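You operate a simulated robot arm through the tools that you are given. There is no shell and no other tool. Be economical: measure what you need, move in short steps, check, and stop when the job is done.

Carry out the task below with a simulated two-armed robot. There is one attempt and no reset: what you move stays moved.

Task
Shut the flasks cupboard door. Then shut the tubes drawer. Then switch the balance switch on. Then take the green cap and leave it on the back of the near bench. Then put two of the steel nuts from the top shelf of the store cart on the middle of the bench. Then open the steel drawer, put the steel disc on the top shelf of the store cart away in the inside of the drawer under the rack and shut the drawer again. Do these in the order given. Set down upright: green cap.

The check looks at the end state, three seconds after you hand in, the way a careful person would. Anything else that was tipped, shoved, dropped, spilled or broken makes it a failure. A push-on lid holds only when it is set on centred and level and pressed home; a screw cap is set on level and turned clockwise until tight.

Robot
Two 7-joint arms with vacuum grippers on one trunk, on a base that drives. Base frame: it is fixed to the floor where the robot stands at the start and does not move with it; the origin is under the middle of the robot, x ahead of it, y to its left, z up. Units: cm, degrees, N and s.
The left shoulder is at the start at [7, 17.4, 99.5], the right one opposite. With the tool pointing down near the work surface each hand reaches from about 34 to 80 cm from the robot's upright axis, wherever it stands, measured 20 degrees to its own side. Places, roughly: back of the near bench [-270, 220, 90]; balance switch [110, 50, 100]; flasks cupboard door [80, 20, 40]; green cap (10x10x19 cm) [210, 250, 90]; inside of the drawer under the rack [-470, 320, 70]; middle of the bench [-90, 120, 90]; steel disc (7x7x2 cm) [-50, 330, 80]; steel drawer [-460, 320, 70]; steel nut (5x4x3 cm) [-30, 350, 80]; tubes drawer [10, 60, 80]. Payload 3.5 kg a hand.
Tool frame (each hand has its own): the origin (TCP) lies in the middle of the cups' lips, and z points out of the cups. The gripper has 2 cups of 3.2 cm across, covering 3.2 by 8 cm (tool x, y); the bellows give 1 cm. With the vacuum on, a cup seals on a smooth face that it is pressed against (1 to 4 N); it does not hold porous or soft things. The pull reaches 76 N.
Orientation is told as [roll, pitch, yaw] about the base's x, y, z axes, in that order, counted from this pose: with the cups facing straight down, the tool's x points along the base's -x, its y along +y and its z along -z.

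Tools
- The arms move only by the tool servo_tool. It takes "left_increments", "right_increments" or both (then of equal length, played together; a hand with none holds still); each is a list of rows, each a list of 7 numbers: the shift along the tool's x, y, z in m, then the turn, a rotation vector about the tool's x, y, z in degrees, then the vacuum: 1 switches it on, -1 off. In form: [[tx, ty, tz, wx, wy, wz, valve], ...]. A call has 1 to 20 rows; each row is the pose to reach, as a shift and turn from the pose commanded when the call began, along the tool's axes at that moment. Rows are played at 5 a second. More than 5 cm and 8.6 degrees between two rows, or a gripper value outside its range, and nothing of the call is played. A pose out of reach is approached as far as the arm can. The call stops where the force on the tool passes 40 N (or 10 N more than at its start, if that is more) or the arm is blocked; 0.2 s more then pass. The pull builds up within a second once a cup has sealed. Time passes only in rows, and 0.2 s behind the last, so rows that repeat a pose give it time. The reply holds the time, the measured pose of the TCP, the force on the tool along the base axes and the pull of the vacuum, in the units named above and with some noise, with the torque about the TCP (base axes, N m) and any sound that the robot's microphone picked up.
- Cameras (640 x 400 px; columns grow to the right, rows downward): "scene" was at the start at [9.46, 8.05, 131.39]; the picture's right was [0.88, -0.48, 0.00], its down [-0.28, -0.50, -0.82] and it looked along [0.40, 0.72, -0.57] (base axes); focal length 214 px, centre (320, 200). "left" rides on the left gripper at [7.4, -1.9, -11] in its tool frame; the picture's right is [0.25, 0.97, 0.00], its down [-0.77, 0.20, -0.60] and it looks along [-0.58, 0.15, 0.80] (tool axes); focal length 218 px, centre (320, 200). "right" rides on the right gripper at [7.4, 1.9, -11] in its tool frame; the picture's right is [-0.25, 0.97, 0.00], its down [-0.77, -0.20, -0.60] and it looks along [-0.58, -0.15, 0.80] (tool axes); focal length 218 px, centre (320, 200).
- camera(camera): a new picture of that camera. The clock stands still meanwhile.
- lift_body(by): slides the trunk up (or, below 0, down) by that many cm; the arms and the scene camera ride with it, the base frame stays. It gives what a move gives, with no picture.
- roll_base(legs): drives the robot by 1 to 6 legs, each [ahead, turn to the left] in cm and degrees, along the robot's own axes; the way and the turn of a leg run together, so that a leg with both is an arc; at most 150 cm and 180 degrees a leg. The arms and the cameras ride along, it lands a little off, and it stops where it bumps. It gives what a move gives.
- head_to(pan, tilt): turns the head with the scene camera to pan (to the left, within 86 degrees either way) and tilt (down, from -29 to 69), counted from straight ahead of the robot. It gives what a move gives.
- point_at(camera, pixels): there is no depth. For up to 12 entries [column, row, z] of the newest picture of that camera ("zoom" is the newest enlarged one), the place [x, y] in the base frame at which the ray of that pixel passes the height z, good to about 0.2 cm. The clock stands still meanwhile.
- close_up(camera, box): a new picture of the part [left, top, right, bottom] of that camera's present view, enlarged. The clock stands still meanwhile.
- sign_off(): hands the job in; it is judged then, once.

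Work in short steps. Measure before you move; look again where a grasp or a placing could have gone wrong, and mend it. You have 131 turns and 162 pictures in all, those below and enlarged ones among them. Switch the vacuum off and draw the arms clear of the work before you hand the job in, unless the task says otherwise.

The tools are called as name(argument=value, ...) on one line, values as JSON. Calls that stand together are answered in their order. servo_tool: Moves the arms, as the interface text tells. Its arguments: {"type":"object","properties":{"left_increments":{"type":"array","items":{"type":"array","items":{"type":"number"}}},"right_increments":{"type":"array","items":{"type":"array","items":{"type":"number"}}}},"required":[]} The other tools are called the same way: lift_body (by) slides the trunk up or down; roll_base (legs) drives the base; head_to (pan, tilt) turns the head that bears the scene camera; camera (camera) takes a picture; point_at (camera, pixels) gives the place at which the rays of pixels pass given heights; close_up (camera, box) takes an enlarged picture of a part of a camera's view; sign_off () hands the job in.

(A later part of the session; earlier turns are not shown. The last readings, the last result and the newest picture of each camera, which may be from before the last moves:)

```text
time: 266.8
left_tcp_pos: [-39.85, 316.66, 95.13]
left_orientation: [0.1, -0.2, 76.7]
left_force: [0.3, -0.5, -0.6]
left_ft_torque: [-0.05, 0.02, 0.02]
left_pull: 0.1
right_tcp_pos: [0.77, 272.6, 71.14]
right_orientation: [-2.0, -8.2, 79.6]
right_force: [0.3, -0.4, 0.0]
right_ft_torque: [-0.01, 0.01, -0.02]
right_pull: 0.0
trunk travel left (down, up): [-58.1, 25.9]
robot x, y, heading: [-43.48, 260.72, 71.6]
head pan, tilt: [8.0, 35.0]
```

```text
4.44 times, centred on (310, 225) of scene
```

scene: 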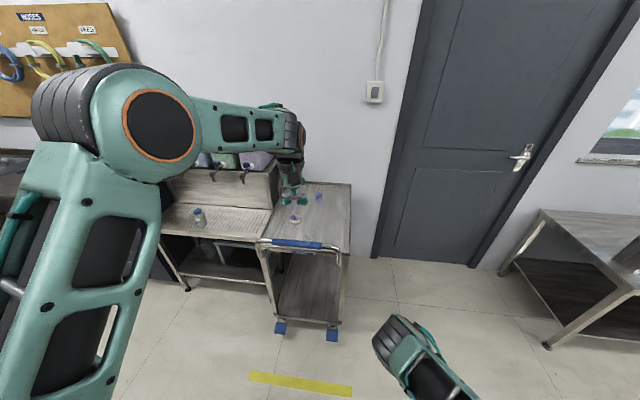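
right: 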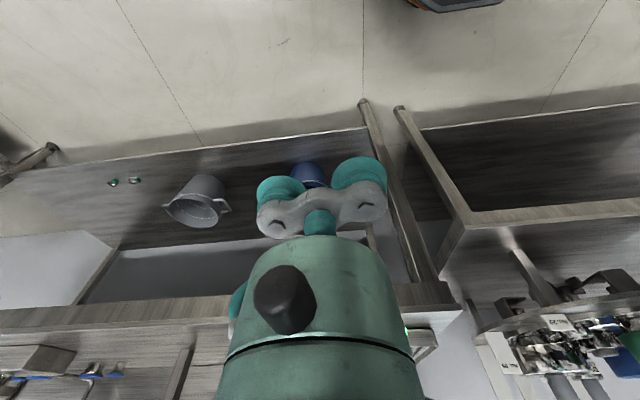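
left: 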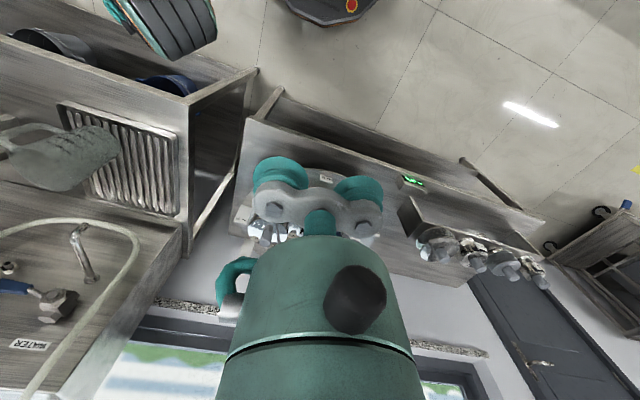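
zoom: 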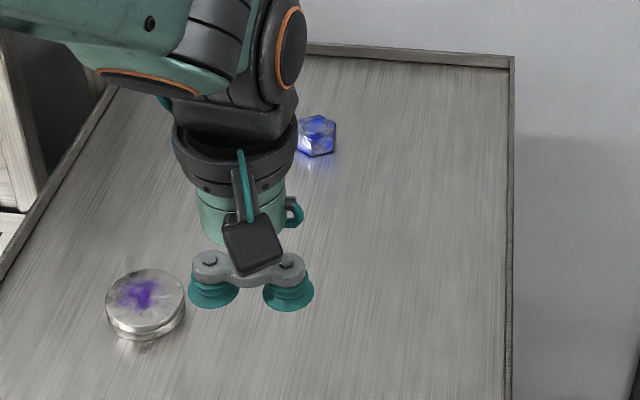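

Best estimate for nut A: (-42.4, 315.5), top z≈82. I shift 1.7 cm back and descend with vacuum on.

servo_tool(left_increments=[[0.017, -0.002, 0.04, 0, 0, 0, 1], [0.017, -0.002, 0.08, 0, 0, 0, 1], [0.017, -0.002, 0.11, 0, 0, 0, 1], [0.017, -0.002, 0.12, 0, 0, 0, 1], [0.017, -0.002, 0.125, 0, 0, 0, 1], [0.017, -0.002, 0.13, 0, 0, 0, 1], [0.017, -0.002, 0.134, 0, 0, 0, 1], [0.017, -0.002, 0.134, 0, 0, 0, 1], [0.017, -0.002, 0.134, 0, 0, 0, 1]])

close_up(camera="left", box=[240, 60, 400, 200])

```text
time: 268.8
left_tcp_pos: [-39.87, 315.08, 81.92]
left_orientation: [0.2, -0.4, 76.6]
left_force: [2.0, 8.5, 26.8]
left_ft_torque: [0.17, 1.24, -0.09]
left_pull: 38.1
right_tcp_pos: [0.74, 272.65, 71.05]
right_orientation: [-2.0, -8.3, 79.5]
right_force: [0.5, 0.2, 0.2]
right_ft_torque: [0.01, 0.0, -0.01]
right_pull: 0.0
trunk travel left (down, up): [-58.1, 25.9]
robot x, y, heading: [-43.36, 260.33, 71.7]
head pan, tilt: [8.0, 35.0]
```

```text
2.86 times, centred on (320, 130) of left
```

zoom: 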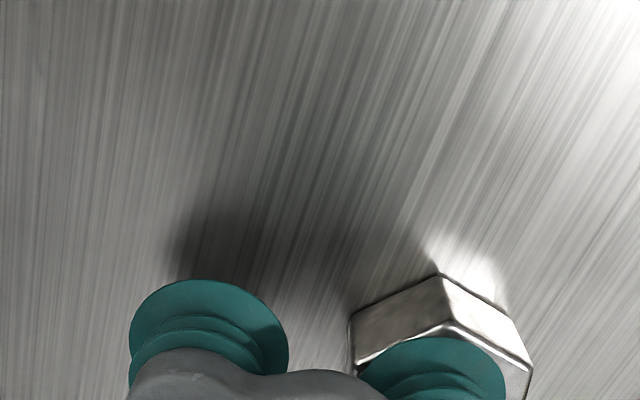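

Nut A is sealed (38 N). I lift it and drive 9 cm closer for nut B.

servo_tool(left_increments=[[0, 0, -0.01, 0, 0, 0, 1], [0, 0, -0.04, 0, 0, 0, 1], [0, 0, -0.08, 0, 0, 0, 1], [0, 0, -0.12, 0, 0, 0, 1], [0, 0, -0.15, 0, 0, 0, 1]])

roll_base(legs=[[9, 0]])

close_up(camera="scene", box=[270, 170, 350, 270])

```text
time: 270.0
left_tcp_pos: [-39.94, 314.9, 96.72]
left_orientation: [0.1, -0.3, 76.7]
left_force: [-0.2, -0.2, -0.9]
left_ft_torque: [0.22, 0.89, 0.02]
left_pull: 37.9
right_tcp_pos: [0.71, 272.57, 71.13]
right_orientation: [-2.0, -8.1, 79.5]
right_force: [1.3, -0.5, 0.0]
right_ft_torque: [0.01, 0.01, -0.01]
right_pull: 0.0
trunk travel left (down, up): [-58.1, 25.9]
robot x, y, heading: [-43.54, 260.55, 71.6]
head pan, tilt: [8.0, 35.0]
```

```text
time: 271.2
left_tcp_pos: [-37.24, 322.73, 96.57]
left_orientation: [0.1, -0.1, 76.5]
left_force: [-0.7, 0.0, -1.5]
left_ft_torque: [0.18, 0.87, -0.01]
left_pull: 37.6
right_tcp_pos: [3.74, 280.14, 71.22]
right_orientation: [-2.6, -8.1, 79.0]
right_force: [0.1, -0.1, 0.4]
right_ft_torque: [0.02, 0.01, 0.0]
right_pull: 0.1
trunk travel left (down, up): [-58.1, 25.9]
robot x, y, heading: [-41.05, 267.5, 71.8]
head pan, tilt: [8.0, 35.0]
stopped in leg 1: the robot was blocked; the commanded pose is now the measured one
```

```text
4.00 times, centred on (310, 220) of scene
```

zoom: 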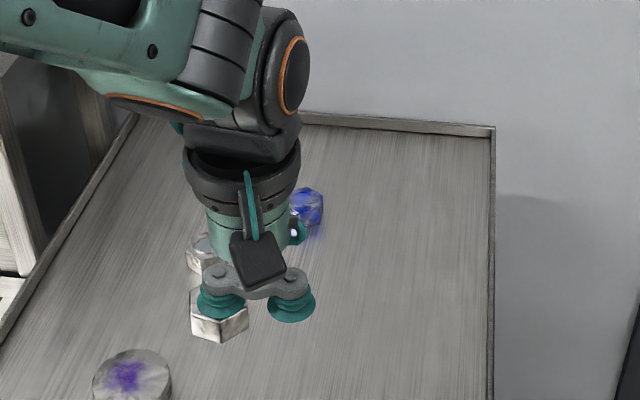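

The base was stopped at 7 cm (likely the right elbow at the cart handle), so I back off 1.5 cm and move the hand over nut B.

roll_base(legs=[[-1.5, 0]])

servo_tool(left_increments=[[-0.038, 0.019, 0, 0, 0, 0, 1], [-0.076, 0.037, 0, 0, 0, 0, 1], [-0.114, 0.056, 0, 0, 0, 0, 1], [-0.152, 0.075, 0, 0, 0, 0, 1], [-0.19, 0.094, 0, 0, 0, 0, 1], [-0.227, 0.112, 0, 0, 0, 0, 1], [-0.227, 0.112, 0, 0, 0, 0, 1]])

close_up(camera="left", box=[220, 60, 380, 200])

point_at(camera="zoom", pixels=[[320, 200, 82], [320, 100, 82], [220, 100, 82]])

```text
time: 271.9
left_tcp_pos: [-37.74, 321.39, 96.54]
left_orientation: [0.0, -0.2, 76.5]
left_force: [-0.2, -0.5, -1.6]
left_ft_torque: [0.21, 0.87, -0.01]
left_pull: 37.4
right_tcp_pos: [3.32, 278.88, 71.26]
right_orientation: [-2.5, -8.1, 79.0]
right_force: [-0.1, 0.3, -0.5]
right_ft_torque: [0.02, -0.02, -0.03]
right_pull: 0.1
trunk travel left (down, up): [-58.1, 25.9]
robot x, y, heading: [-41.02, 266.83, 71.4]
head pan, tilt: [8.0, 35.0]
```

```text
time: 273.5
left_tcp_pos: [-43.3, 346.09, 96.61]
left_orientation: [0.1, -0.1, 76.6]
left_force: [-0.1, 0.5, -0.8]
left_ft_torque: [0.18, 0.85, 0.02]
left_pull: 37.9
right_tcp_pos: [3.34, 278.77, 71.17]
right_orientation: [-2.4, -8.2, 79.0]
right_force: [0.7, 0.2, -0.3]
right_ft_torque: [0.02, 0.0, 0.02]
right_pull: 0.0
trunk travel left (down, up): [-58.1, 25.9]
robot x, y, heading: [-41.33, 266.51, 71.8]
head pan, tilt: [8.0, 35.0]
```

```text
2.86 times, centred on (300, 130) of left
```

zoom: 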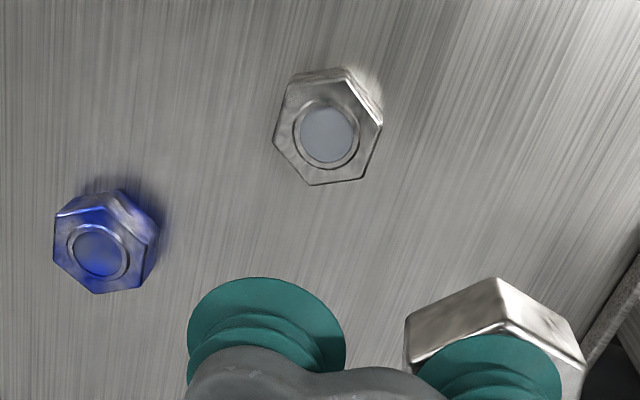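

```text
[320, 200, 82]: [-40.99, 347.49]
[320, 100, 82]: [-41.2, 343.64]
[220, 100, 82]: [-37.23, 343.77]
```

Nut B top centre is at about (-41.45, 345.0). I correct (0.65, 0.36) and descend with the free cup onto it.

servo_tool(left_increments=[[0.0065, 0.0036, 0.04, 0, 0, 0, 1], [0.0065, 0.0036, 0.08, 0, 0, 0, 1], [0.0065, 0.0036, 0.115, 0, 0, 0, 1], [0.0065, 0.0036, 0.13, 0, 0, 0, 1], [0.0065, 0.0036, 0.135, 0, 0, 0, 1], [0.0065, 0.0036, 0.139, 0, 0, 0, 1], [0.0065, 0.0036, 0.143, 0, 0, 0, 1], [0.0065, 0.0036, 0.143, 0, 0, 0, 1], [0.0065, 0.0036, 0.143, 0, 0, 0, 1]])

```text
time: 275.5
left_tcp_pos: [-43.93, 345.41, 82.23]
left_orientation: [0.1, -0.1, 76.6]
left_force: [-0.5, 0.6, -2.4]
left_ft_torque: [-0.01, 0.0, 0.02]
left_pull: 37.3
right_tcp_pos: [3.31, 278.86, 71.28]
right_orientation: [-2.6, -8.2, 79.0]
right_force: [0.1, 0.4, -0.3]
right_ft_torque: [-0.02, 0.0, 0.0]
right_pull: 0.1
trunk travel left (down, up): [-58.1, 25.9]
robot x, y, heading: [-41.74, 267.03, 71.7]
head pan, tilt: [8.0, 35.0]
```

Torque vanished at 37 N pull; I press 0.3 cm more and wait.

servo_tool(left_increments=[[0, 0, 0.003, 0, 0, 0, 1], [0, 0, 0.005, 0, 0, 0, 1], [0, 0, 0.005, 0, 0, 0, 1], [0, 0, 0.005, 0, 0, 0, 1], [0, 0, 0.005, 0, 0, 0, 1]])

close_up(camera="left", box=[220, 60, 380, 200])

```text
time: 276.7
left_tcp_pos: [-43.95, 345.51, 82.08]
left_orientation: [0.1, -0.3, 76.5]
left_force: [-1.8, 4.0, 12.4]
left_ft_torque: [-0.09, -0.35, 0.1]
left_pull: 37.7
right_tcp_pos: [3.21, 278.77, 71.22]
right_orientation: [-2.5, -8.2, 79.0]
right_force: [-0.9, -0.6, -0.3]
right_ft_torque: [0.0, 0.0, -0.01]
right_pull: 0.0
trunk travel left (down, up): [-58.1, 25.9]
robot x, y, heading: [-41.59, 266.49, 71.8]
head pan, tilt: [8.0, 35.0]
```

```text
2.86 times, centred on (300, 130) of left
```

zoom: 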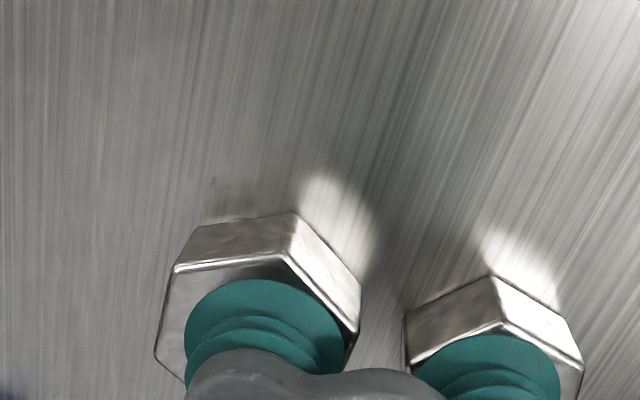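

Both cups sit on nuts. I lift 6 cm and look whether both come along.

servo_tool(left_increments=[[0, 0, -0.005, 0, 0, 0, 1], [0, 0, -0.02, 0, 0, 0, 1], [0, 0, -0.04, 0, 0, 0, 1], [0, 0, -0.06, 0, 0, 0, 1], [0, 0, -0.06, 0, 0, 0, 1]])

close_up(camera="left", box=[220, 60, 380, 200])

```text
time: 277.9
left_tcp_pos: [-43.94, 345.58, 87.8]
left_orientation: [0.1, -0.1, 76.6]
left_force: [-0.6, 0.9, -2.0]
left_ft_torque: [0.0, 0.01, 0.0]
left_pull: 37.1
right_tcp_pos: [3.29, 278.87, 71.22]
right_orientation: [-2.4, -8.2, 79.0]
right_force: [0.5, 0.1, -0.3]
right_ft_torque: [0.02, -0.01, 0.0]
right_pull: 0.0
trunk travel left (down, up): [-58.1, 25.9]
robot x, y, heading: [-41.21, 266.5, 71.3]
head pan, tilt: [8.0, 35.0]
```

```text
2.86 times, centred on (300, 130) of left
```

zoom: 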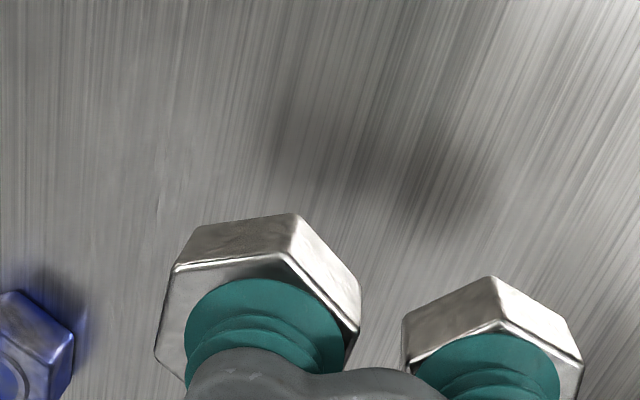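

Both nuts are held. I lift and retract them, raise the trunk for clearance, and start the drive around the right end of the bench to its front side.

servo_tool(left_increments=[[0, 0, -0.04, 0, 0, 0, 1], [0, 0, -0.08, 0, 0, 0, 1], [0, 0, -0.12, 0, 0, 0, 1], [0.045, -0.01, -0.12, 0, 0, 0, 1], [0.09, -0.02, -0.12, 0, 0, 0, 1], [0.13, -0.03, -0.12, 0, 0, 0, 1], [0.17, -0.04, -0.12, 0, 0, 0, 1], [0.21, -0.05, -0.12, 0, 0, 0, 1], [0.25, -0.06, -0.12, 0, 0, 0, 1]])

lift_body(by=25)

roll_base(legs=[[-38, 0], [0, -90], [150, 0], [150, 0], [23, 0], [0, -90]])

```text
time: 279.9
left_tcp_pos: [-43.93, 319.56, 99.94]
left_orientation: [0.2, -0.2, 76.6]
left_force: [0.6, -0.1, -1.9]
left_ft_torque: [0.0, 0.01, 0.0]
left_pull: 37.7
right_tcp_pos: [3.17, 278.74, 71.08]
right_orientation: [-2.5, -8.4, 79.0]
right_force: [0.5, 0.1, -0.6]
right_ft_torque: [0.03, 0.03, 0.02]
right_pull: 0.1
trunk travel left (down, up): [-58.1, 25.9]
robot x, y, heading: [-41.38, 266.68, 71.6]
head pan, tilt: [8.0, 35.0]
```

```text
time: 282.5
left_tcp_pos: [-43.9, 319.69, 124.86]
left_orientation: [0.1, 0.0, 76.6]
left_force: [0.3, 0.3, -3.2]
left_ft_torque: [0.0, -0.05, -0.02]
left_pull: 37.8
right_tcp_pos: [3.34, 278.8, 96.17]
right_orientation: [-2.5, -8.3, 79.0]
right_force: [0.1, 0.5, -0.1]
right_ft_torque: [-0.01, 0.01, 0.0]
right_pull: 0.1
trunk travel left (down, up): [-83.1, 0.9]
robot x, y, heading: [-41.19, 266.66, 71.5]
head pan, tilt: [8.0, 35.0]
```

```text
time: 307.9
left_tcp_pos: [254.66, 77.4, 124.96]
left_orientation: [0.0, -0.2, -103.5]
left_force: [-0.6, -0.3, -1.5]
left_ft_torque: [0.01, -0.01, -0.02]
left_pull: 38.1
right_tcp_pos: [207.58, 118.33, 96.21]
right_orientation: [-2.5, -8.2, -101.1]
right_force: [0.5, 0.4, -0.1]
right_ft_torque: [0.01, -0.02, -0.01]
right_pull: 0.0
trunk travel left (down, up): [-83.1, 0.9]
robot x, y, heading: [252.15, 130.71, -108.3]
head pan, tilt: [8.0, 35.0]
```

On track (u≈198, v≈203). I continue around the bench end and along its front, then face the bench and look.

roll_base(legs=[[95, 0], [94, 0], [0, -90.1], [150, 0], [150, 0], [0, -90]])

head_to(pan=8, tilt=40)

camera(camera="scene")

```text
time: 339.0
left_tcp_pos: [-94.94, 94.58, 124.95]
left_orientation: [0.0, -0.1, 77.6]
left_force: [-0.2, -0.1, -1.9]
left_ft_torque: [0.03, 0.01, -0.01]
left_pull: 37.7
right_tcp_pos: [-47.14, 54.46, 96.21]
right_orientation: [-2.4, -8.2, 79.9]
right_force: [-0.4, 0.7, 0.1]
right_ft_torque: [0.0, 0.05, 0.0]
right_pull: 0.0
trunk travel left (down, up): [-83.1, 0.9]
robot x, y, heading: [-91.61, 41.48, 72.7]
head pan, tilt: [8.0, 35.0]
```

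```text
time: 339.7
left_tcp_pos: [-94.97, 94.55, 124.83]
left_orientation: [0.0, -0.1, 77.6]
left_force: [-0.7, -0.2, -1.8]
left_ft_torque: [0.01, 0.02, 0.04]
left_pull: 38.2
right_tcp_pos: [-47.07, 54.57, 96.1]
right_orientation: [-2.5, -8.2, 80.0]
right_force: [-0.5, 0.8, -0.1]
right_ft_torque: [0.02, 0.01, 0.03]
right_pull: 0.1
trunk travel left (down, up): [-83.1, 0.9]
robot x, y, heading: [-91.48, 41.45, 72.6]
head pan, tilt: [8.0, 40.0]
```

```text
44 pictures are left
```

scene: 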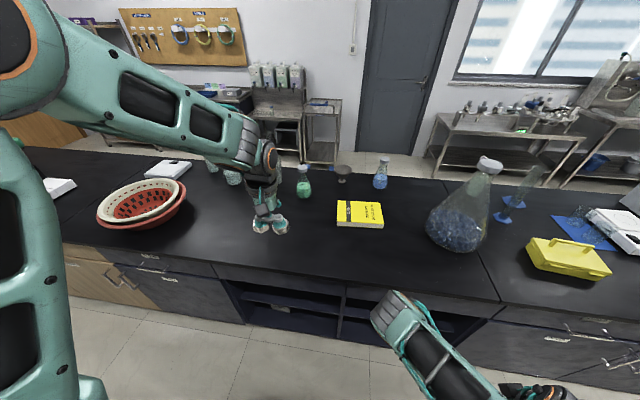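

The bench is clear around the target; I check the ray of the intended spot, move 5 cm forward, lower the trunk 22 cm, and bring the nuts above (-90,120).

point_at(camera="scene", pixels=[[285, 222, 90], [265, 215, 90], [338, 222, 90], [300, 195, 90], [340, 180, 90], [232, 272, 90], [232, 182, 90]])

roll_base(legs=[[5, 0]])

lift_body(by=-22)

servo_tool(left_increments=[[-0.04, 0.003, 0, 0, 0, 0, 1], [-0.08, 0.006, 0, 0, 0, 0, 1], [-0.12, 0.01, 0, 0, 0, 0, 1], [-0.16, 0.014, 0, 0, 0, 0, 1], [-0.205, 0.018, 0, 0, 0, 0, 1], [-0.205, 0.018, 0.03, 0, 0, 0, 1], [-0.205, 0.018, 0.06, 0, 0, 0, 1], [-0.205, 0.018, 0.06, 0, 0, 0, 1]])

camera(camera="scene")

```text
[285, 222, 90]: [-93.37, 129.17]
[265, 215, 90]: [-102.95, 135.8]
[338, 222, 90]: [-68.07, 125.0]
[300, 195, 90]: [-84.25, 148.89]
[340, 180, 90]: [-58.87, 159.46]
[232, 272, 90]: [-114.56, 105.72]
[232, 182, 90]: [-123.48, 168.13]
```

```text
time: 340.6
left_tcp_pos: [-93.89, 98.33, 125.28]
left_orientation: [0.0, -0.6, 77.6]
left_force: [-0.5, -1.7, -2.3]
left_ft_torque: [0.06, 0.02, 0.01]
left_pull: 38.0
right_tcp_pos: [-45.79, 58.68, 96.34]
right_orientation: [-2.5, -8.7, 80.0]
right_force: [-0.1, 0.5, 0.1]
right_ft_torque: [0.01, -0.04, 0.03]
right_pull: 0.2
trunk travel left (down, up): [-83.1, 0.9]
robot x, y, heading: [-90.1, 46.43, 72.6]
head pan, tilt: [8.0, 40.0]
```

```text
time: 342.9
left_tcp_pos: [-93.58, 99.27, 102.95]
left_orientation: [0.1, -0.1, 77.6]
left_force: [-0.2, 0.0, -2.3]
left_ft_torque: [-0.02, 0.03, 0.06]
left_pull: 37.6
right_tcp_pos: [-45.64, 59.17, 74.17]
right_orientation: [-2.5, -8.1, 79.9]
right_force: [-0.6, -0.1, -0.3]
right_ft_torque: [0.0, -0.02, 0.02]
right_pull: 0.0
trunk travel left (down, up): [-61.1, 22.9]
robot x, y, heading: [-90.39, 46.05, 72.6]
head pan, tilt: [8.0, 40.0]
```

```text
time: 344.7
left_tcp_pos: [-90.91, 119.77, 97.06]
left_orientation: [-0.1, -0.1, 77.6]
left_force: [-0.5, -0.1, -2.4]
left_ft_torque: [-0.01, 0.04, 0.05]
left_pull: 38.0
right_tcp_pos: [-45.73, 59.32, 74.16]
right_orientation: [-2.5, -8.2, 80.0]
right_force: [0.3, 0.2, -1.1]
right_ft_torque: [0.0, 0.01, -0.02]
right_pull: 0.0
trunk travel left (down, up): [-61.1, 22.9]
robot x, y, heading: [-90.21, 46.17, 72.7]
head pan, tilt: [8.0, 40.0]
```

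```text
43 pictures are left
```

scene: 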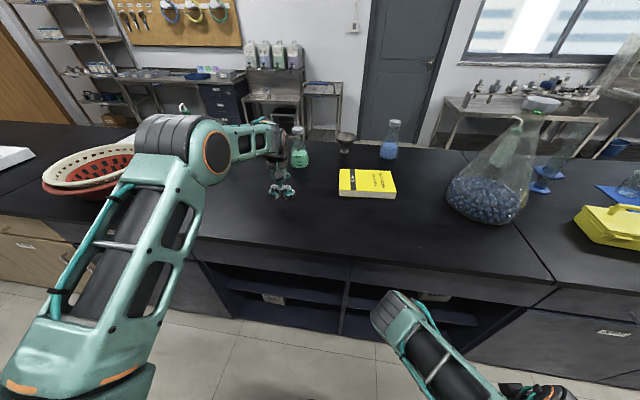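

The hand is at (-90.9,119.8), clear of the flask behind. I lower the nuts slowly.

servo_tool(left_increments=[[0, 0, 0.01, 0, 0, 0, 1], [0, 0, 0.02, 0, 0, 0, 1], [0, 0, 0.027, 0, 0, 0, 1], [0, 0, 0.032, 0, 0, 0, 1], [0, 0, 0.036, 0, 0, 0, 1], [0, 0, 0.036, 0, 0, 0, 1]])

close_up(camera="left", box=[220, 60, 400, 200])

```text
time: 346.1
left_tcp_pos: [-90.88, 119.75, 93.4]
left_orientation: [-0.1, -0.1, 77.6]
left_force: [-0.5, -0.1, -2.1]
left_ft_torque: [-0.03, 0.02, 0.04]
left_pull: 37.9
right_tcp_pos: [-45.71, 59.28, 74.15]
right_orientation: [-2.5, -8.3, 80.0]
right_force: [-0.5, -0.3, -0.2]
right_ft_torque: [0.01, 0.01, 0.0]
right_pull: 0.0
trunk travel left (down, up): [-61.1, 22.9]
robot x, y, heading: [-89.89, 46.15, 72.7]
head pan, tilt: [8.0, 40.0]
```

```text
2.86 times, centred on (310, 130) of left
```

zoom: 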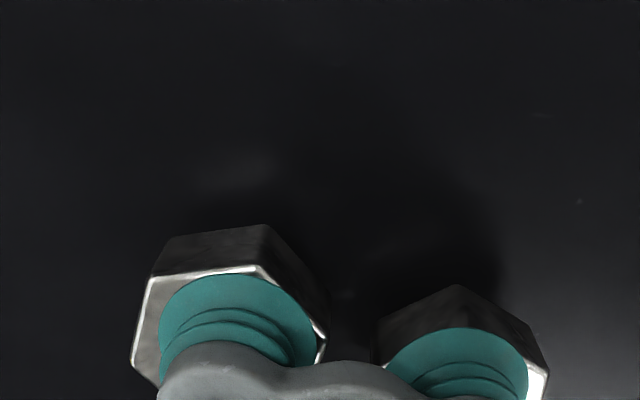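

Not yet touching; I lower a further 1.2 cm in small steps.

servo_tool(left_increments=[[0, 0, 0.003, 0, 0, 0, 1], [0, 0, 0.006, 0, 0, 0, 1], [0, 0, 0.009, 0, 0, 0, 1], [0, 0, 0.012, 0, 0, 0, 1], [0, 0, 0.012, 0, 0, 0, 1]])

```text
time: 347.3
left_tcp_pos: [-90.97, 119.7, 92.33]
left_orientation: [0.0, -0.2, 77.6]
left_force: [-0.5, 1.6, 5.1]
left_ft_torque: [-0.01, -0.21, 0.05]
left_pull: 37.5
right_tcp_pos: [-45.59, 59.21, 74.18]
right_orientation: [-2.5, -8.1, 80.0]
right_force: [-0.4, 0.2, -0.5]
right_ft_torque: [0.04, 0.02, -0.03]
right_pull: 0.0
trunk travel left (down, up): [-61.1, 22.9]
robot x, y, heading: [-90.13, 46.1, 72.7]
head pan, tilt: [8.0, 40.0]
```

The nuts rest on the bench. I release, rise, and check.

servo_tool(left_increments=[[0, 0, -0.002, 0, 0, 0, -1], [0, 0, -0.002, 0, 0, 0, -1], [0, 0, -0.002, 0, 0, 0, -1], [0, 0, -0.002, 0, 0, 0, -1], [0, 0, -0.002, 0, 0, 0, -1], [0, 0, -0.006, 0, 0, 0, -1], [0, 0, -0.015, 0, 0, 0, -1], [0, 0, -0.04, 0, 0, 0, -1], [0, 0, -0.08, 0, 0, 0, -1], [0, 0, -0.12, 0, 0, 0, -1], [0.04, 0, -0.12, 0, 0, 0, -1], [0.08, 0, -0.12, 0, 0, 0, -1], [0.12, 0, -0.12, 0, 0, 0, -1], [0.16, 0, -0.12, 0, 0, 0, -1], [0.2, 0, -0.12, 0, 0, 0, -1]])

close_up(camera="scene", box=[220, 120, 420, 245])

```text
time: 350.5
left_tcp_pos: [-95.25, 99.91, 104.18]
left_orientation: [0.0, -0.2, 77.7]
left_force: [0.0, 0.6, -0.5]
left_ft_torque: [0.04, 0.01, 0.0]
left_pull: 0.1
right_tcp_pos: [-45.51, 59.12, 74.27]
right_orientation: [-2.5, -8.4, 80.1]
right_force: [-0.3, -0.4, 0.0]
right_ft_torque: [0.01, 0.02, -0.01]
right_pull: 0.1
trunk travel left (down, up): [-61.1, 22.9]
robot x, y, heading: [-90.22, 46.15, 72.8]
head pan, tilt: [8.0, 40.0]
```

```text
3.20 times, centred on (320, 182) of scene
```

zoom: 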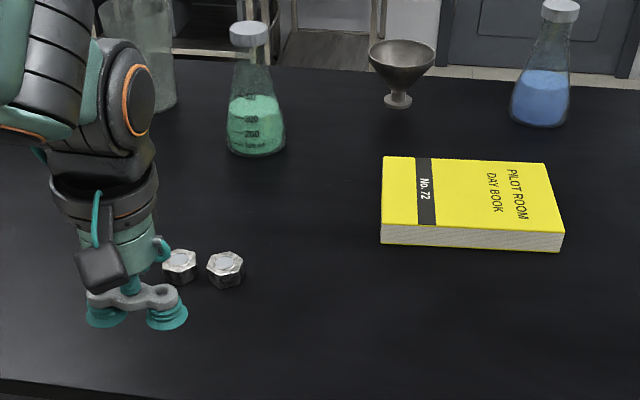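

Both nuts lie on the bench. I retrace my path backwards toward the cart.

lift_body(by=22)

roll_base(legs=[[0, 88.8], [-150, 0], [-150, 0], [0, 90], [-95, 0], [-94, 0]])

```text
time: 352.8
left_tcp_pos: [-95.22, 100.06, 126.13]
left_orientation: [0.1, -0.2, 77.6]
left_force: [-0.1, -0.3, 0.7]
left_ft_torque: [-0.02, 0.01, 0.05]
left_pull: 0.1
right_tcp_pos: [-45.6, 59.21, 96.17]
right_orientation: [-2.6, -8.2, 80.0]
right_force: [-0.1, 0.4, 0.0]
right_ft_torque: [0.02, 0.02, -0.02]
right_pull: 0.0
trunk travel left (down, up): [-83.1, 0.9]
robot x, y, heading: [-90.07, 46.29, 72.8]
head pan, tilt: [8.0, 40.0]
```

```text
time: 384.1
left_tcp_pos: [261.24, 75.68, 126.05]
left_orientation: [0.1, -0.1, -103.7]
left_force: [0.1, -0.8, 1.0]
left_ft_torque: [-0.02, 0.03, -0.01]
left_pull: 0.0
right_tcp_pos: [212.5, 117.63, 96.22]
right_orientation: [-2.5, -8.2, -101.3]
right_force: [0.3, 0.3, 0.6]
right_ft_torque: [0.03, 0.0, 0.04]
right_pull: 0.1
trunk travel left (down, up): [-83.1, 0.9]
robot x, y, heading: [257.14, 129.33, -108.7]
head pan, tilt: [8.0, 40.0]
```

On track. I finish the return to the cart, aligned with the disc (u≈-132, v≈236), lower the trunk and look.

roll_base(legs=[[0, 90.3], [-150, 0], [-150, 0], [-35, 0], [0, 90], [31, 0]])

lift_body(by=-25)

close_up(camera="scene", box=[200, 120, 400, 245])

```text
time: 409.7
left_tcp_pos: [-53.33, 323.93, 126.24]
left_orientation: [0.2, -0.2, 76.3]
left_force: [-0.6, -0.6, -0.4]
left_ft_torque: [0.0, -0.02, -0.02]
left_pull: 0.0
right_tcp_pos: [-4.74, 281.79, 96.21]
right_orientation: [-2.3, -8.3, 78.5]
right_force: [0.6, -0.3, -0.5]
right_ft_torque: [-0.02, 0.0, 0.01]
right_pull: 0.1
trunk travel left (down, up): [-83.1, 0.9]
robot x, y, heading: [-49.66, 270.24, 71.0]
head pan, tilt: [8.0, 40.0]
```

```text
time: 412.3
left_tcp_pos: [-52.96, 324.11, 101.25]
left_orientation: [0.4, -0.1, 76.2]
left_force: [-0.1, 0.2, 0.0]
left_ft_torque: [-0.05, -0.02, 0.02]
left_pull: 0.0
right_tcp_pos: [-4.47, 281.93, 71.14]
right_orientation: [-2.3, -8.2, 78.5]
right_force: [-0.2, 0.6, -0.8]
right_ft_torque: [0.02, -0.01, 0.01]
right_pull: 0.0
trunk travel left (down, up): [-58.1, 25.9]
robot x, y, heading: [-49.16, 270.18, 71.0]
head pan, tilt: [8.0, 40.0]
```

```text
3.20 times, centred on (300, 182) of scene
```

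zoom: 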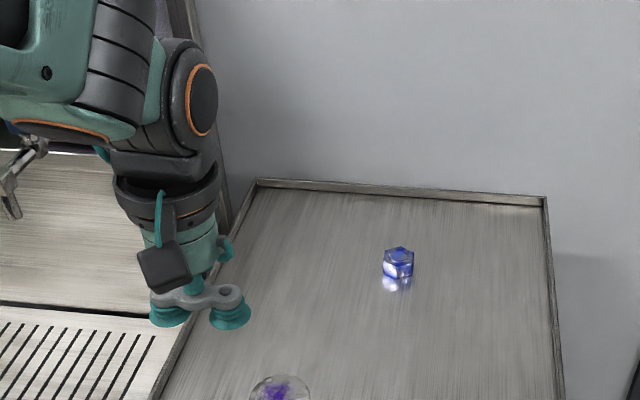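

The disc is at the lower edge of the view. I back off 2 cm and move the left hand above it to look with the left camera.

roll_base(legs=[[-2, 0]])

servo_tool(left_increments=[[-0.035, -0.019, 0, 0, 0, 0, -1], [-0.07, -0.038, 0, 0, 0, 0, -1], [-0.104, -0.057, 0, 0, 0, 0, -1], [-0.104, -0.057, 0.03, 0, 0, 0, -1], [-0.104, -0.057, 0.06, 0, 0, 0, -1], [-0.104, -0.057, 0.06, 0, 0, 0, -1]])

close_up(camera="left", box=[240, 60, 400, 200])

point_at(camera="zoom", pixels=[[320, 200, 81], [320, 100, 81], [420, 100, 81], [420, 200, 81]])

```text
time: 413.1
left_tcp_pos: [-53.05, 323.85, 100.97]
left_orientation: [0.2, 0.1, 76.2]
left_force: [0.6, -0.8, 0.4]
left_ft_torque: [0.02, 0.01, 0.01]
left_pull: 0.0
right_tcp_pos: [-4.38, 281.88, 71.13]
right_orientation: [-2.4, -8.6, 78.2]
right_force: [0.6, -0.3, -0.2]
right_ft_torque: [-0.01, 0.01, 0.02]
right_pull: 0.0
trunk travel left (down, up): [-58.1, 25.9]
robot x, y, heading: [-49.76, 269.73, 71.2]
head pan, tilt: [8.0, 40.0]
stopped in leg 1: the robot was blocked; the commanded pose is now the measured one
```

```text
time: 414.5
left_tcp_pos: [-44.92, 332.66, 94.75]
left_orientation: [0.3, 0.3, 76.2]
left_force: [0.5, -0.1, -0.2]
left_ft_torque: [-0.01, -0.01, 0.0]
left_pull: 0.1
right_tcp_pos: [-4.38, 281.83, 71.16]
right_orientation: [-2.3, -8.4, 78.4]
right_force: [0.2, 0.9, 0.0]
right_ft_torque: [-0.02, 0.01, 0.01]
right_pull: 0.0
trunk travel left (down, up): [-58.1, 25.9]
robot x, y, heading: [-49.24, 269.55, 71.6]
head pan, tilt: [8.0, 40.0]
```

```text
2.86 times, centred on (320, 130) of left
```

zoom: 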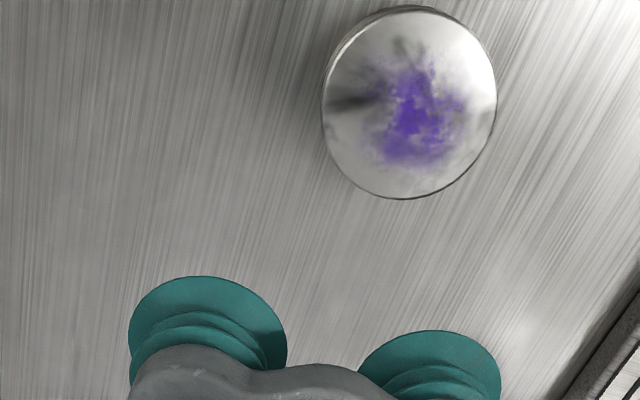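

```text
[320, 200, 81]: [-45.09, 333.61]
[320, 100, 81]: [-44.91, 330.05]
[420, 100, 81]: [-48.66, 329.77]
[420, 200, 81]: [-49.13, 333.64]
```

The disc centre is at about (-48.3, 330.05). I shift 3.35 cm back and descend with vacuum on.

servo_tool(left_increments=[[0.017, 0.001, 0.03, 0, 0, 0, 1], [0.0335, 0.0026, 0.06, 0, 0, 0, 1], [0.0335, 0.0026, 0.1, 0, 0, 0, 1], [0.0335, 0.0026, 0.125, 0, 0, 0, 1], [0.0335, 0.0026, 0.131, 0, 0, 0, 1], [0.0335, 0.0026, 0.136, 0, 0, 0, 1], [0.0335, 0.0026, 0.14, 0, 0, 0, 1], [0.0335, 0.0026, 0.144, 0, 0, 0, 1], [0.0335, 0.0026, 0.144, 0, 0, 0, 1], [0.0335, 0.0026, 0.144, 0, 0, 0, 1]])

close_up(camera="left", box=[240, 60, 400, 200])

```text
time: 416.7
left_tcp_pos: [-46.11, 329.19, 80.65]
left_orientation: [0.3, -0.1, 76.3]
left_force: [1.9, 10.3, 30.6]
left_ft_torque: [0.03, 0.96, -0.08]
left_pull: 37.7
right_tcp_pos: [-4.38, 281.62, 71.19]
right_orientation: [-2.3, -8.7, 78.2]
right_force: [-0.6, -0.4, 0.2]
right_ft_torque: [0.0, 0.0, -0.02]
right_pull: 0.0
trunk travel left (down, up): [-58.1, 25.9]
robot x, y, heading: [-49.48, 269.27, 70.8]
head pan, tilt: [8.0, 40.0]
```

```text
2.86 times, centred on (320, 130) of left
```

zoom: 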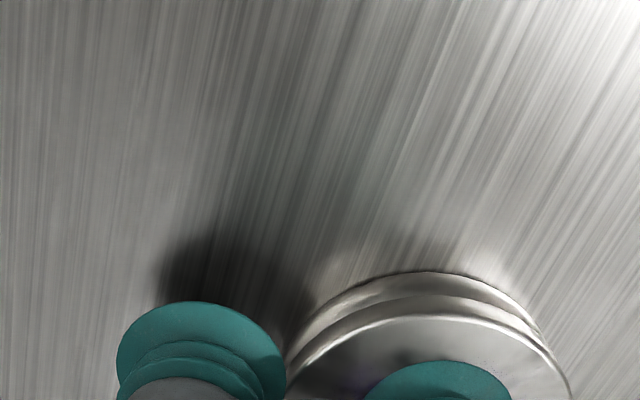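

Sealed (37.7 N). I lift the disc, raise the trunk, retract, back away, and drive toward the far end where the steel drawer is.

servo_tool(left_increments=[[0, 0, -0.01, 0, 0, 0, 1], [0, 0, -0.05, 0, 0, 0, 1], [0, 0, -0.09, 0, 0, 0, 1], [0, 0, -0.13, 0, 0, 0, 1], [0, 0, -0.17, 0, 0, 0, 1]])

lift_body(by=25)

roll_base(legs=[[-36, 0], [0, 90], [150, 0], [110, 0]])

head_to(pan=5, tilt=30)

camera(camera="scene")

```text
time: 417.9
left_tcp_pos: [-45.91, 329.29, 97.43]
left_orientation: [0.4, 0.3, 76.2]
left_force: [-0.3, 0.3, -2.9]
left_ft_torque: [0.16, 0.66, -0.05]
left_pull: 38.2
right_tcp_pos: [-3.72, 281.67, 71.19]
right_orientation: [-2.7, -8.7, 77.6]
right_force: [0.4, -1.0, -0.2]
right_ft_torque: [0.01, 0.01, -0.03]
right_pull: 0.1
trunk travel left (down, up): [-58.1, 25.9]
robot x, y, heading: [-49.46, 269.67, 71.2]
head pan, tilt: [8.0, 40.0]
```

```text
time: 420.5
left_tcp_pos: [-46.55, 328.93, 122.59]
left_orientation: [0.1, -0.1, 76.2]
left_force: [0.2, 0.6, -1.7]
left_ft_torque: [0.15, 0.61, -0.02]
left_pull: 37.4
right_tcp_pos: [-4.41, 281.49, 96.48]
right_orientation: [-2.8, -8.7, 77.9]
right_force: [-0.4, -0.1, 0.3]
right_ft_torque: [-0.01, 0.01, -0.02]
right_pull: 0.1
trunk travel left (down, up): [-83.1, 0.9]
robot x, y, heading: [-49.77, 269.71, 71.2]
head pan, tilt: [8.0, 40.0]
```

```text
time: 438.8
left_tcp_pos: [-365.74, 318.93, 122.59]
left_orientation: [0.0, -0.2, 166.6]
left_force: [0.3, -0.2, -1.5]
left_ft_torque: [-0.63, 0.16, -0.05]
left_pull: 37.8
right_tcp_pos: [-318.74, 361.14, 96.47]
right_orientation: [-2.5, -8.7, 168.8]
right_force: [0.1, 0.3, -0.4]
right_ft_torque: [-0.03, -0.01, -0.02]
right_pull: 0.0
trunk travel left (down, up): [-83.1, 0.9]
robot x, y, heading: [-305.91, 316.29, 161.6]
head pan, tilt: [8.0, 40.0]
```

```text
time: 439.5
left_tcp_pos: [-365.81, 318.95, 122.64]
left_orientation: [0.0, 0.0, 166.7]
left_force: [-0.5, -0.3, -3.0]
left_ft_torque: [-0.64, 0.16, 0.0]
left_pull: 38.0
right_tcp_pos: [-318.86, 361.13, 96.37]
right_orientation: [-2.5, -8.6, 168.8]
right_force: [0.3, 0.2, -1.1]
right_ft_torque: [-0.02, 0.02, 0.01]
right_pull: 0.1
trunk travel left (down, up): [-83.1, 0.9]
robot x, y, heading: [-306.49, 316.51, 161.4]
head pan, tilt: [5.0, 30.0]
```

```text
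37 pictures are left
```

scene: 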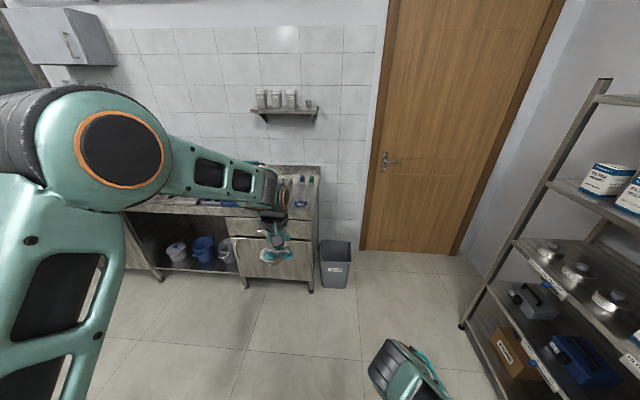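

The steel cabinet with the drawer is ahead at (270,230). The left hand holds the disc, so I unfold the right hand to point forward for opening the drawer, then drive to a position in front of it.

servo_tool(right_increments=[[-0.027, 0.033, 0, 0, -7.5, 0, -1], [-0.053, 0.067, 0, 0, -15, 0, -1], [-0.08, 0.1, 0, 0, -22.5, 0, -1], [-0.107, 0.133, -0.01, 0, -30, 0, -1], [-0.133, 0.167, -0.01, 0, -37.5, 0, -1], [-0.16, 0.2, -0.02, 0, -45, 0, -1], [-0.187, 0.233, -0.02, 0, -52.5, 0, -1], [-0.213, 0.267, -0.03, 0, -60, 0, -1], [-0.24, 0.3, -0.04, 0, -68, 0, -1], [-0.24, 0.3, -0.04, 0, -76, 0, -1], [-0.24, 0.3, -0.04, 0, -80, 0, -1]])

roll_base(legs=[[78, 0], [0, 90], [50, 0], [0, -90]])

head_to(pan=-5, tilt=45)

camera(camera="scene")

```text
time: 441.9
left_tcp_pos: [-365.94, 319.16, 122.54]
left_orientation: [0.2, -0.1, 166.7]
left_force: [-0.6, 0.5, -1.9]
left_ft_torque: [-0.62, 0.17, 0.0]
left_pull: 38.1
right_tcp_pos: [-350.46, 338.72, 104.04]
right_orientation: [-63.4, -87.2, -128.3]
right_force: [0.2, -0.2, -0.4]
right_ft_torque: [-0.01, -0.02, -0.01]
right_pull: 0.1
right hand out of reach, approached as far as the arm can: row 1, 2, 3, 4, 5, 10, 11
trunk travel left (down, up): [-83.1, 0.9]
robot x, y, heading: [-306.41, 316.07, 161.6]
head pan, tilt: [5.0, 30.0]
```

```text
time: 456.3
left_tcp_pos: [-454.6, 295.07, 122.6]
left_orientation: [0.0, -0.1, 167.0]
left_force: [0.0, -0.2, -2.0]
left_ft_torque: [-0.61, 0.14, -0.04]
left_pull: 38.2
right_tcp_pos: [-439.14, 314.81, 104.01]
right_orientation: [-62.6, -87.2, -128.7]
right_force: [-0.6, -1.1, 0.1]
right_ft_torque: [0.0, -0.03, -0.03]
right_pull: 0.1
trunk travel left (down, up): [-83.1, 0.9]
robot x, y, heading: [-394.97, 292.96, 162.0]
head pan, tilt: [5.0, 30.0]
```

```text
time: 457.1
left_tcp_pos: [-454.5, 295.17, 122.59]
left_orientation: [-0.1, -0.1, 166.9]
left_force: [0.6, 0.4, -3.2]
left_ft_torque: [-0.6, 0.16, -0.04]
left_pull: 37.7
right_tcp_pos: [-439.2, 314.78, 104.04]
right_orientation: [-62.5, -87.2, -128.7]
right_force: [0.3, 0.2, 0.6]
right_ft_torque: [-0.03, 0.01, 0.0]
right_pull: 0.0
trunk travel left (down, up): [-83.1, 0.9]
robot x, y, heading: [-395.11, 292.91, 162.1]
head pan, tilt: [-5.0, 45.0]
```

```text
36 pictures are left
```

scene: 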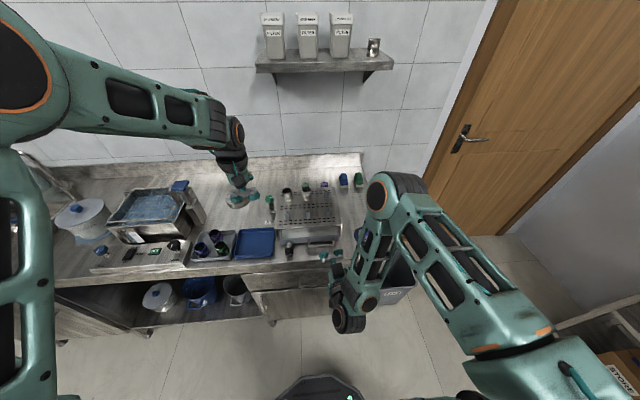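

The right hand points forward in a compact posture. I zoom on the drawer front and measure it.

close_up(camera="scene", box=[220, 230, 360, 330])

point_at(camera="zoom", pixels=[[150, 195, 80], [500, 160, 80], [300, 230, 70], [190, 260, 65], [450, 240, 70], [320, 200, 75]])

camera(camera="right")

```text
4.00 times, centred on (290, 280) of scene
```

zoom: 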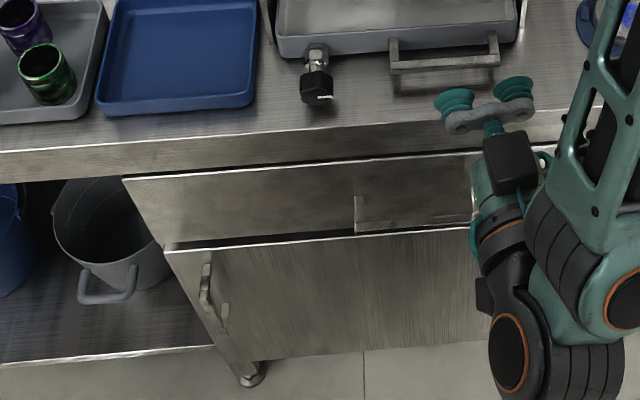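

```text
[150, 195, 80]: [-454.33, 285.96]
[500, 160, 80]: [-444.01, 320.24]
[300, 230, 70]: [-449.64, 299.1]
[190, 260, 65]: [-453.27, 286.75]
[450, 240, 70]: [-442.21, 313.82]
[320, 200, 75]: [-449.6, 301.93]
```

```text
34 pictures are left
```

right: 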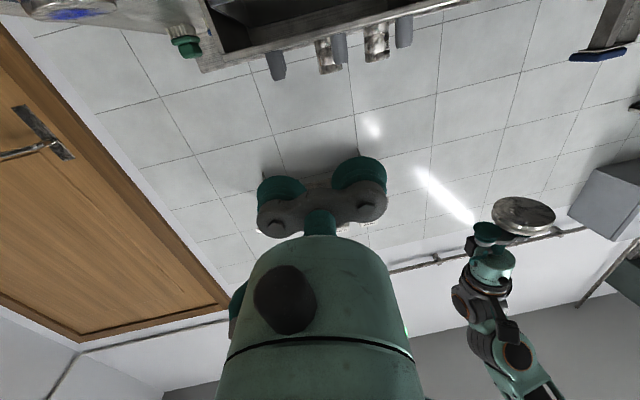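

The drawer front spans v≈128–168 with a pull plate in the middle. I retract the disc hand, back off 8 cm, lower the trunk 32 cm so the right hand is at z≈72, align it to the drawer's right part, and look.

servo_tool(left_increments=[[0.04, 0, 0, 0, 0, 0, 1], [0.08, 0, 0, 0, 0, 0, 1], [0.12, 0.02, 0, 0, 0, 0, 1], [0.15, 0.04, 0, 0, 0, 0, 1]])

roll_base(legs=[[-8, 0]])

lift_body(by=-32)

servo_tool(right_increments=[[0, -0.012, 0, 3.5, 0, 0, -1], [0, -0.024, 0, 7.1, 0, 0, -1], [0, -0.024, 0, 7.1, 0, 0, -1]])

close_up(camera="scene", box=[200, 180, 400, 330])

camera(camera="right")

```text
time: 458.1
left_tcp_pos: [-440.73, 287.81, 122.63]
left_orientation: [0.1, -0.2, 167.1]
left_force: [0.5, -0.4, -2.1]
left_ft_torque: [-0.61, 0.12, -0.01]
left_pull: 37.8
right_tcp_pos: [-439.01, 314.62, 104.16]
right_orientation: [-64.8, -87.1, -126.4]
right_force: [0.5, 0.1, -0.2]
right_ft_torque: [0.02, 0.02, -0.03]
right_pull: 0.0
trunk travel left (down, up): [-83.1, 0.9]
robot x, y, heading: [-395.0, 293.17, 161.8]
head pan, tilt: [-5.0, 45.0]
```

```text
time: 459.2
left_tcp_pos: [-433.74, 285.69, 122.35]
left_orientation: [0.1, 0.1, 166.9]
left_force: [0.1, -0.4, -2.7]
left_ft_torque: [-0.61, 0.1, -0.04]
left_pull: 38.0
right_tcp_pos: [-431.96, 312.39, 103.85]
right_orientation: [-59.1, -87.2, -132.1]
right_force: [0.4, 0.5, -0.2]
right_ft_torque: [0.01, 0.0, -0.02]
right_pull: 0.1
trunk travel left (down, up): [-83.1, 0.9]
robot x, y, heading: [-387.57, 290.56, 162.3]
head pan, tilt: [-5.0, 45.0]
```

```text
time: 462.3
left_tcp_pos: [-433.24, 285.49, 90.51]
left_orientation: [0.0, -0.1, 167.0]
left_force: [-0.3, 0.2, -2.6]
left_ft_torque: [-0.65, 0.12, -0.05]
left_pull: 37.7
right_tcp_pos: [-431.69, 312.43, 71.97]
right_orientation: [-63.1, -87.2, -128.1]
right_force: [0.0, 0.0, -0.6]
right_ft_torque: [0.02, 0.0, -0.02]
right_pull: 0.0
trunk travel left (down, up): [-51.1, 32.9]
robot x, y, heading: [-387.33, 290.29, 162.0]
head pan, tilt: [-5.0, 45.0]
```

```text
time: 463.1
left_tcp_pos: [-433.41, 285.56, 90.59]
left_orientation: [-0.1, -0.1, 167.1]
left_force: [0.6, 0.4, -2.8]
left_ft_torque: [-0.62, 0.16, -0.06]
left_pull: 38.4
right_tcp_pos: [-432.15, 316.41, 73.38]
right_orientation: [-69.9, -87.1, -128.5]
right_force: [-0.7, -0.1, 0.7]
right_ft_torque: [0.03, 0.02, 0.01]
right_pull: 0.0
right hand out of reach, approached as far as the arm can: row 1, 2, 3
trunk travel left (down, up): [-51.1, 32.9]
robot x, y, heading: [-387.95, 290.48, 162.1]
head pan, tilt: [-5.0, 45.0]
```

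```text
2.67 times, centred on (300, 255) of scene
```

zoom: 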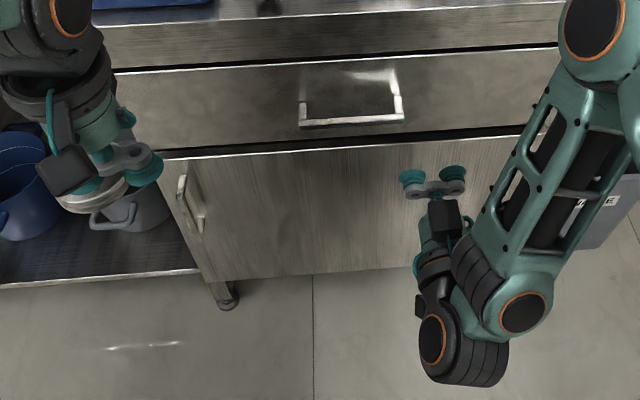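

```text
32 pictures are left
```

right: 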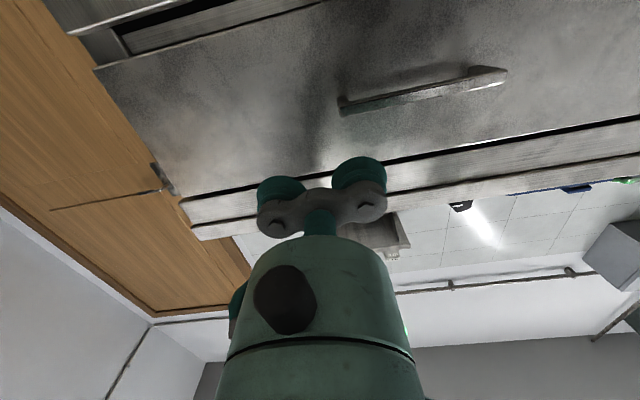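

The drawer has a bar handle; the flat area right of it is free. I shift the right hand 3 cm to the right and advance with the vacuum on until contact.

servo_tool(right_increments=[[0, -0.015, 0, 0, 0, 0, 1], [0, -0.03, 0, 0, 0, 0, 1], [0, -0.03, 0.03, 0, 0, 0, 1], [0, -0.03, 0.055, 0, 0, 0, 1], [0, -0.03, 0.075, 0, 0, 0, 1], [0, -0.03, 0.09, 0, 0, 0, 1], [0, -0.03, 0.1, 0, 0, 0, 1], [0, -0.03, 0.107, 0, 0, 0, 1], [0, -0.03, 0.114, 0, 0, 0, 1], [0, -0.03, 0.121, 0, 0, 0, 1], [0, -0.03, 0.128, 0, 0, 0, 1], [0, -0.03, 0.135, 0, 0, 0, 1], [0, -0.03, 0.142, 0, 0, 0, 1]])

close_up(camera="scene", box=[220, 180, 420, 330])

```text
time: 465.9
left_tcp_pos: [-432.91, 285.48, 90.63]
left_orientation: [0.0, -0.3, 166.9]
left_force: [-0.7, 0.1, -3.0]
left_ft_torque: [-0.59, 0.12, -0.04]
left_pull: 38.0
right_tcp_pos: [-444.15, 323.67, 73.32]
right_orientation: [-68.9, -87.2, -129.4]
right_force: [29.7, -8.3, 1.0]
right_ft_torque: [0.0, 0.24, -0.01]
right_pull: 75.2
trunk travel left (down, up): [-51.1, 32.9]
robot x, y, heading: [-387.49, 290.64, 161.9]
head pan, tilt: [-5.0, 45.0]
```

```text
2.67 times, centred on (320, 255) of scene
```

zoom: 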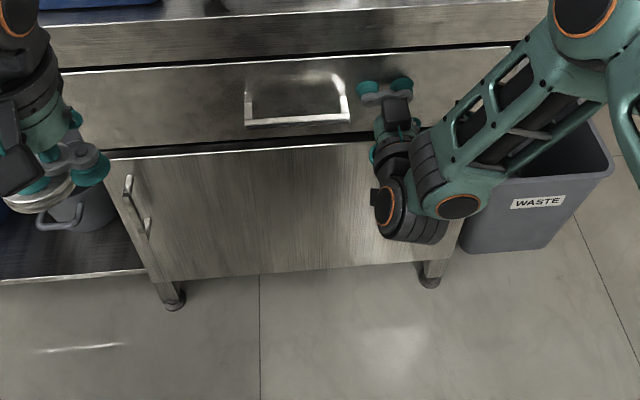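

Both cups sealed (75 N). I pull the drawer open: 15 cm with the arm, then 8 cm with the base.

servo_tool(right_increments=[[0, 0, -0.005, 0, 0, 0, 1], [0, 0, -0.015, 0, 0, 0, 1], [0, 0, -0.03, 0, 0, 0, 1], [0, 0, -0.045, 0, 0, 0, 1], [0, 0, -0.06, 0, 0, 0, 1], [0, 0, -0.075, 0, 0, 0, 1], [0, 0, -0.09, 0, 0, 0, 1], [0, 0, -0.105, 0, 0, 0, 1], [0, 0, -0.12, 0, 0, 0, 1], [0, 0, -0.135, 0, 0, 0, 1], [0, 0, -0.15, 0, 0, 0, 1]])

roll_base(legs=[[-8, 0]])

camera(camera="scene")

```text
time: 468.3
left_tcp_pos: [-433.48, 285.64, 90.44]
left_orientation: [0.1, 0.0, 167.0]
left_force: [0.3, -0.5, -2.9]
left_ft_torque: [-0.61, 0.11, -0.06]
left_pull: 37.4
right_tcp_pos: [-430.99, 319.37, 73.32]
right_orientation: [-64.9, -87.2, -133.3]
right_force: [1.6, 1.8, -24.7]
right_ft_torque: [0.39, 0.36, -0.01]
right_pull: 75.7
right hand out of reach, approached as far as the arm can: row 11
trunk travel left (down, up): [-51.1, 32.9]
robot x, y, heading: [-387.51, 290.54, 162.1]
head pan, tilt: [-5.0, 45.0]
```

```text
time: 469.4
left_tcp_pos: [-425.66, 283.13, 90.55]
left_orientation: [0.1, -0.2, 167.2]
left_force: [0.4, -0.7, -2.1]
left_ft_torque: [-0.65, 0.15, -0.07]
left_pull: 37.6
right_tcp_pos: [-423.37, 316.98, 73.41]
right_orientation: [-69.1, -87.1, -129.2]
right_force: [1.0, 2.3, -19.2]
right_ft_torque: [0.48, -0.02, -0.26]
right_pull: 75.6
trunk travel left (down, up): [-51.1, 32.9]
robot x, y, heading: [-379.82, 287.53, 162.0]
head pan, tilt: [-5.0, 45.0]
```

```text
30 pictures are left
```

scene: 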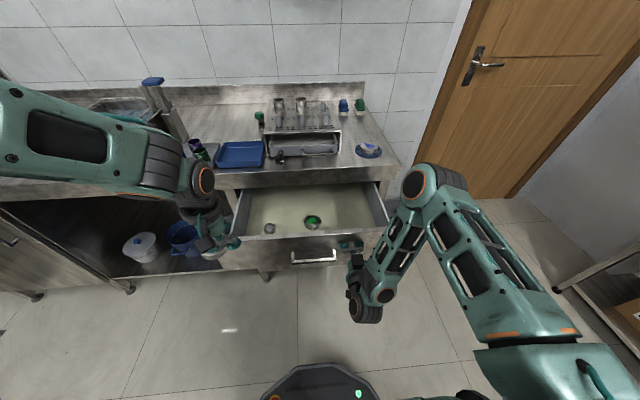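

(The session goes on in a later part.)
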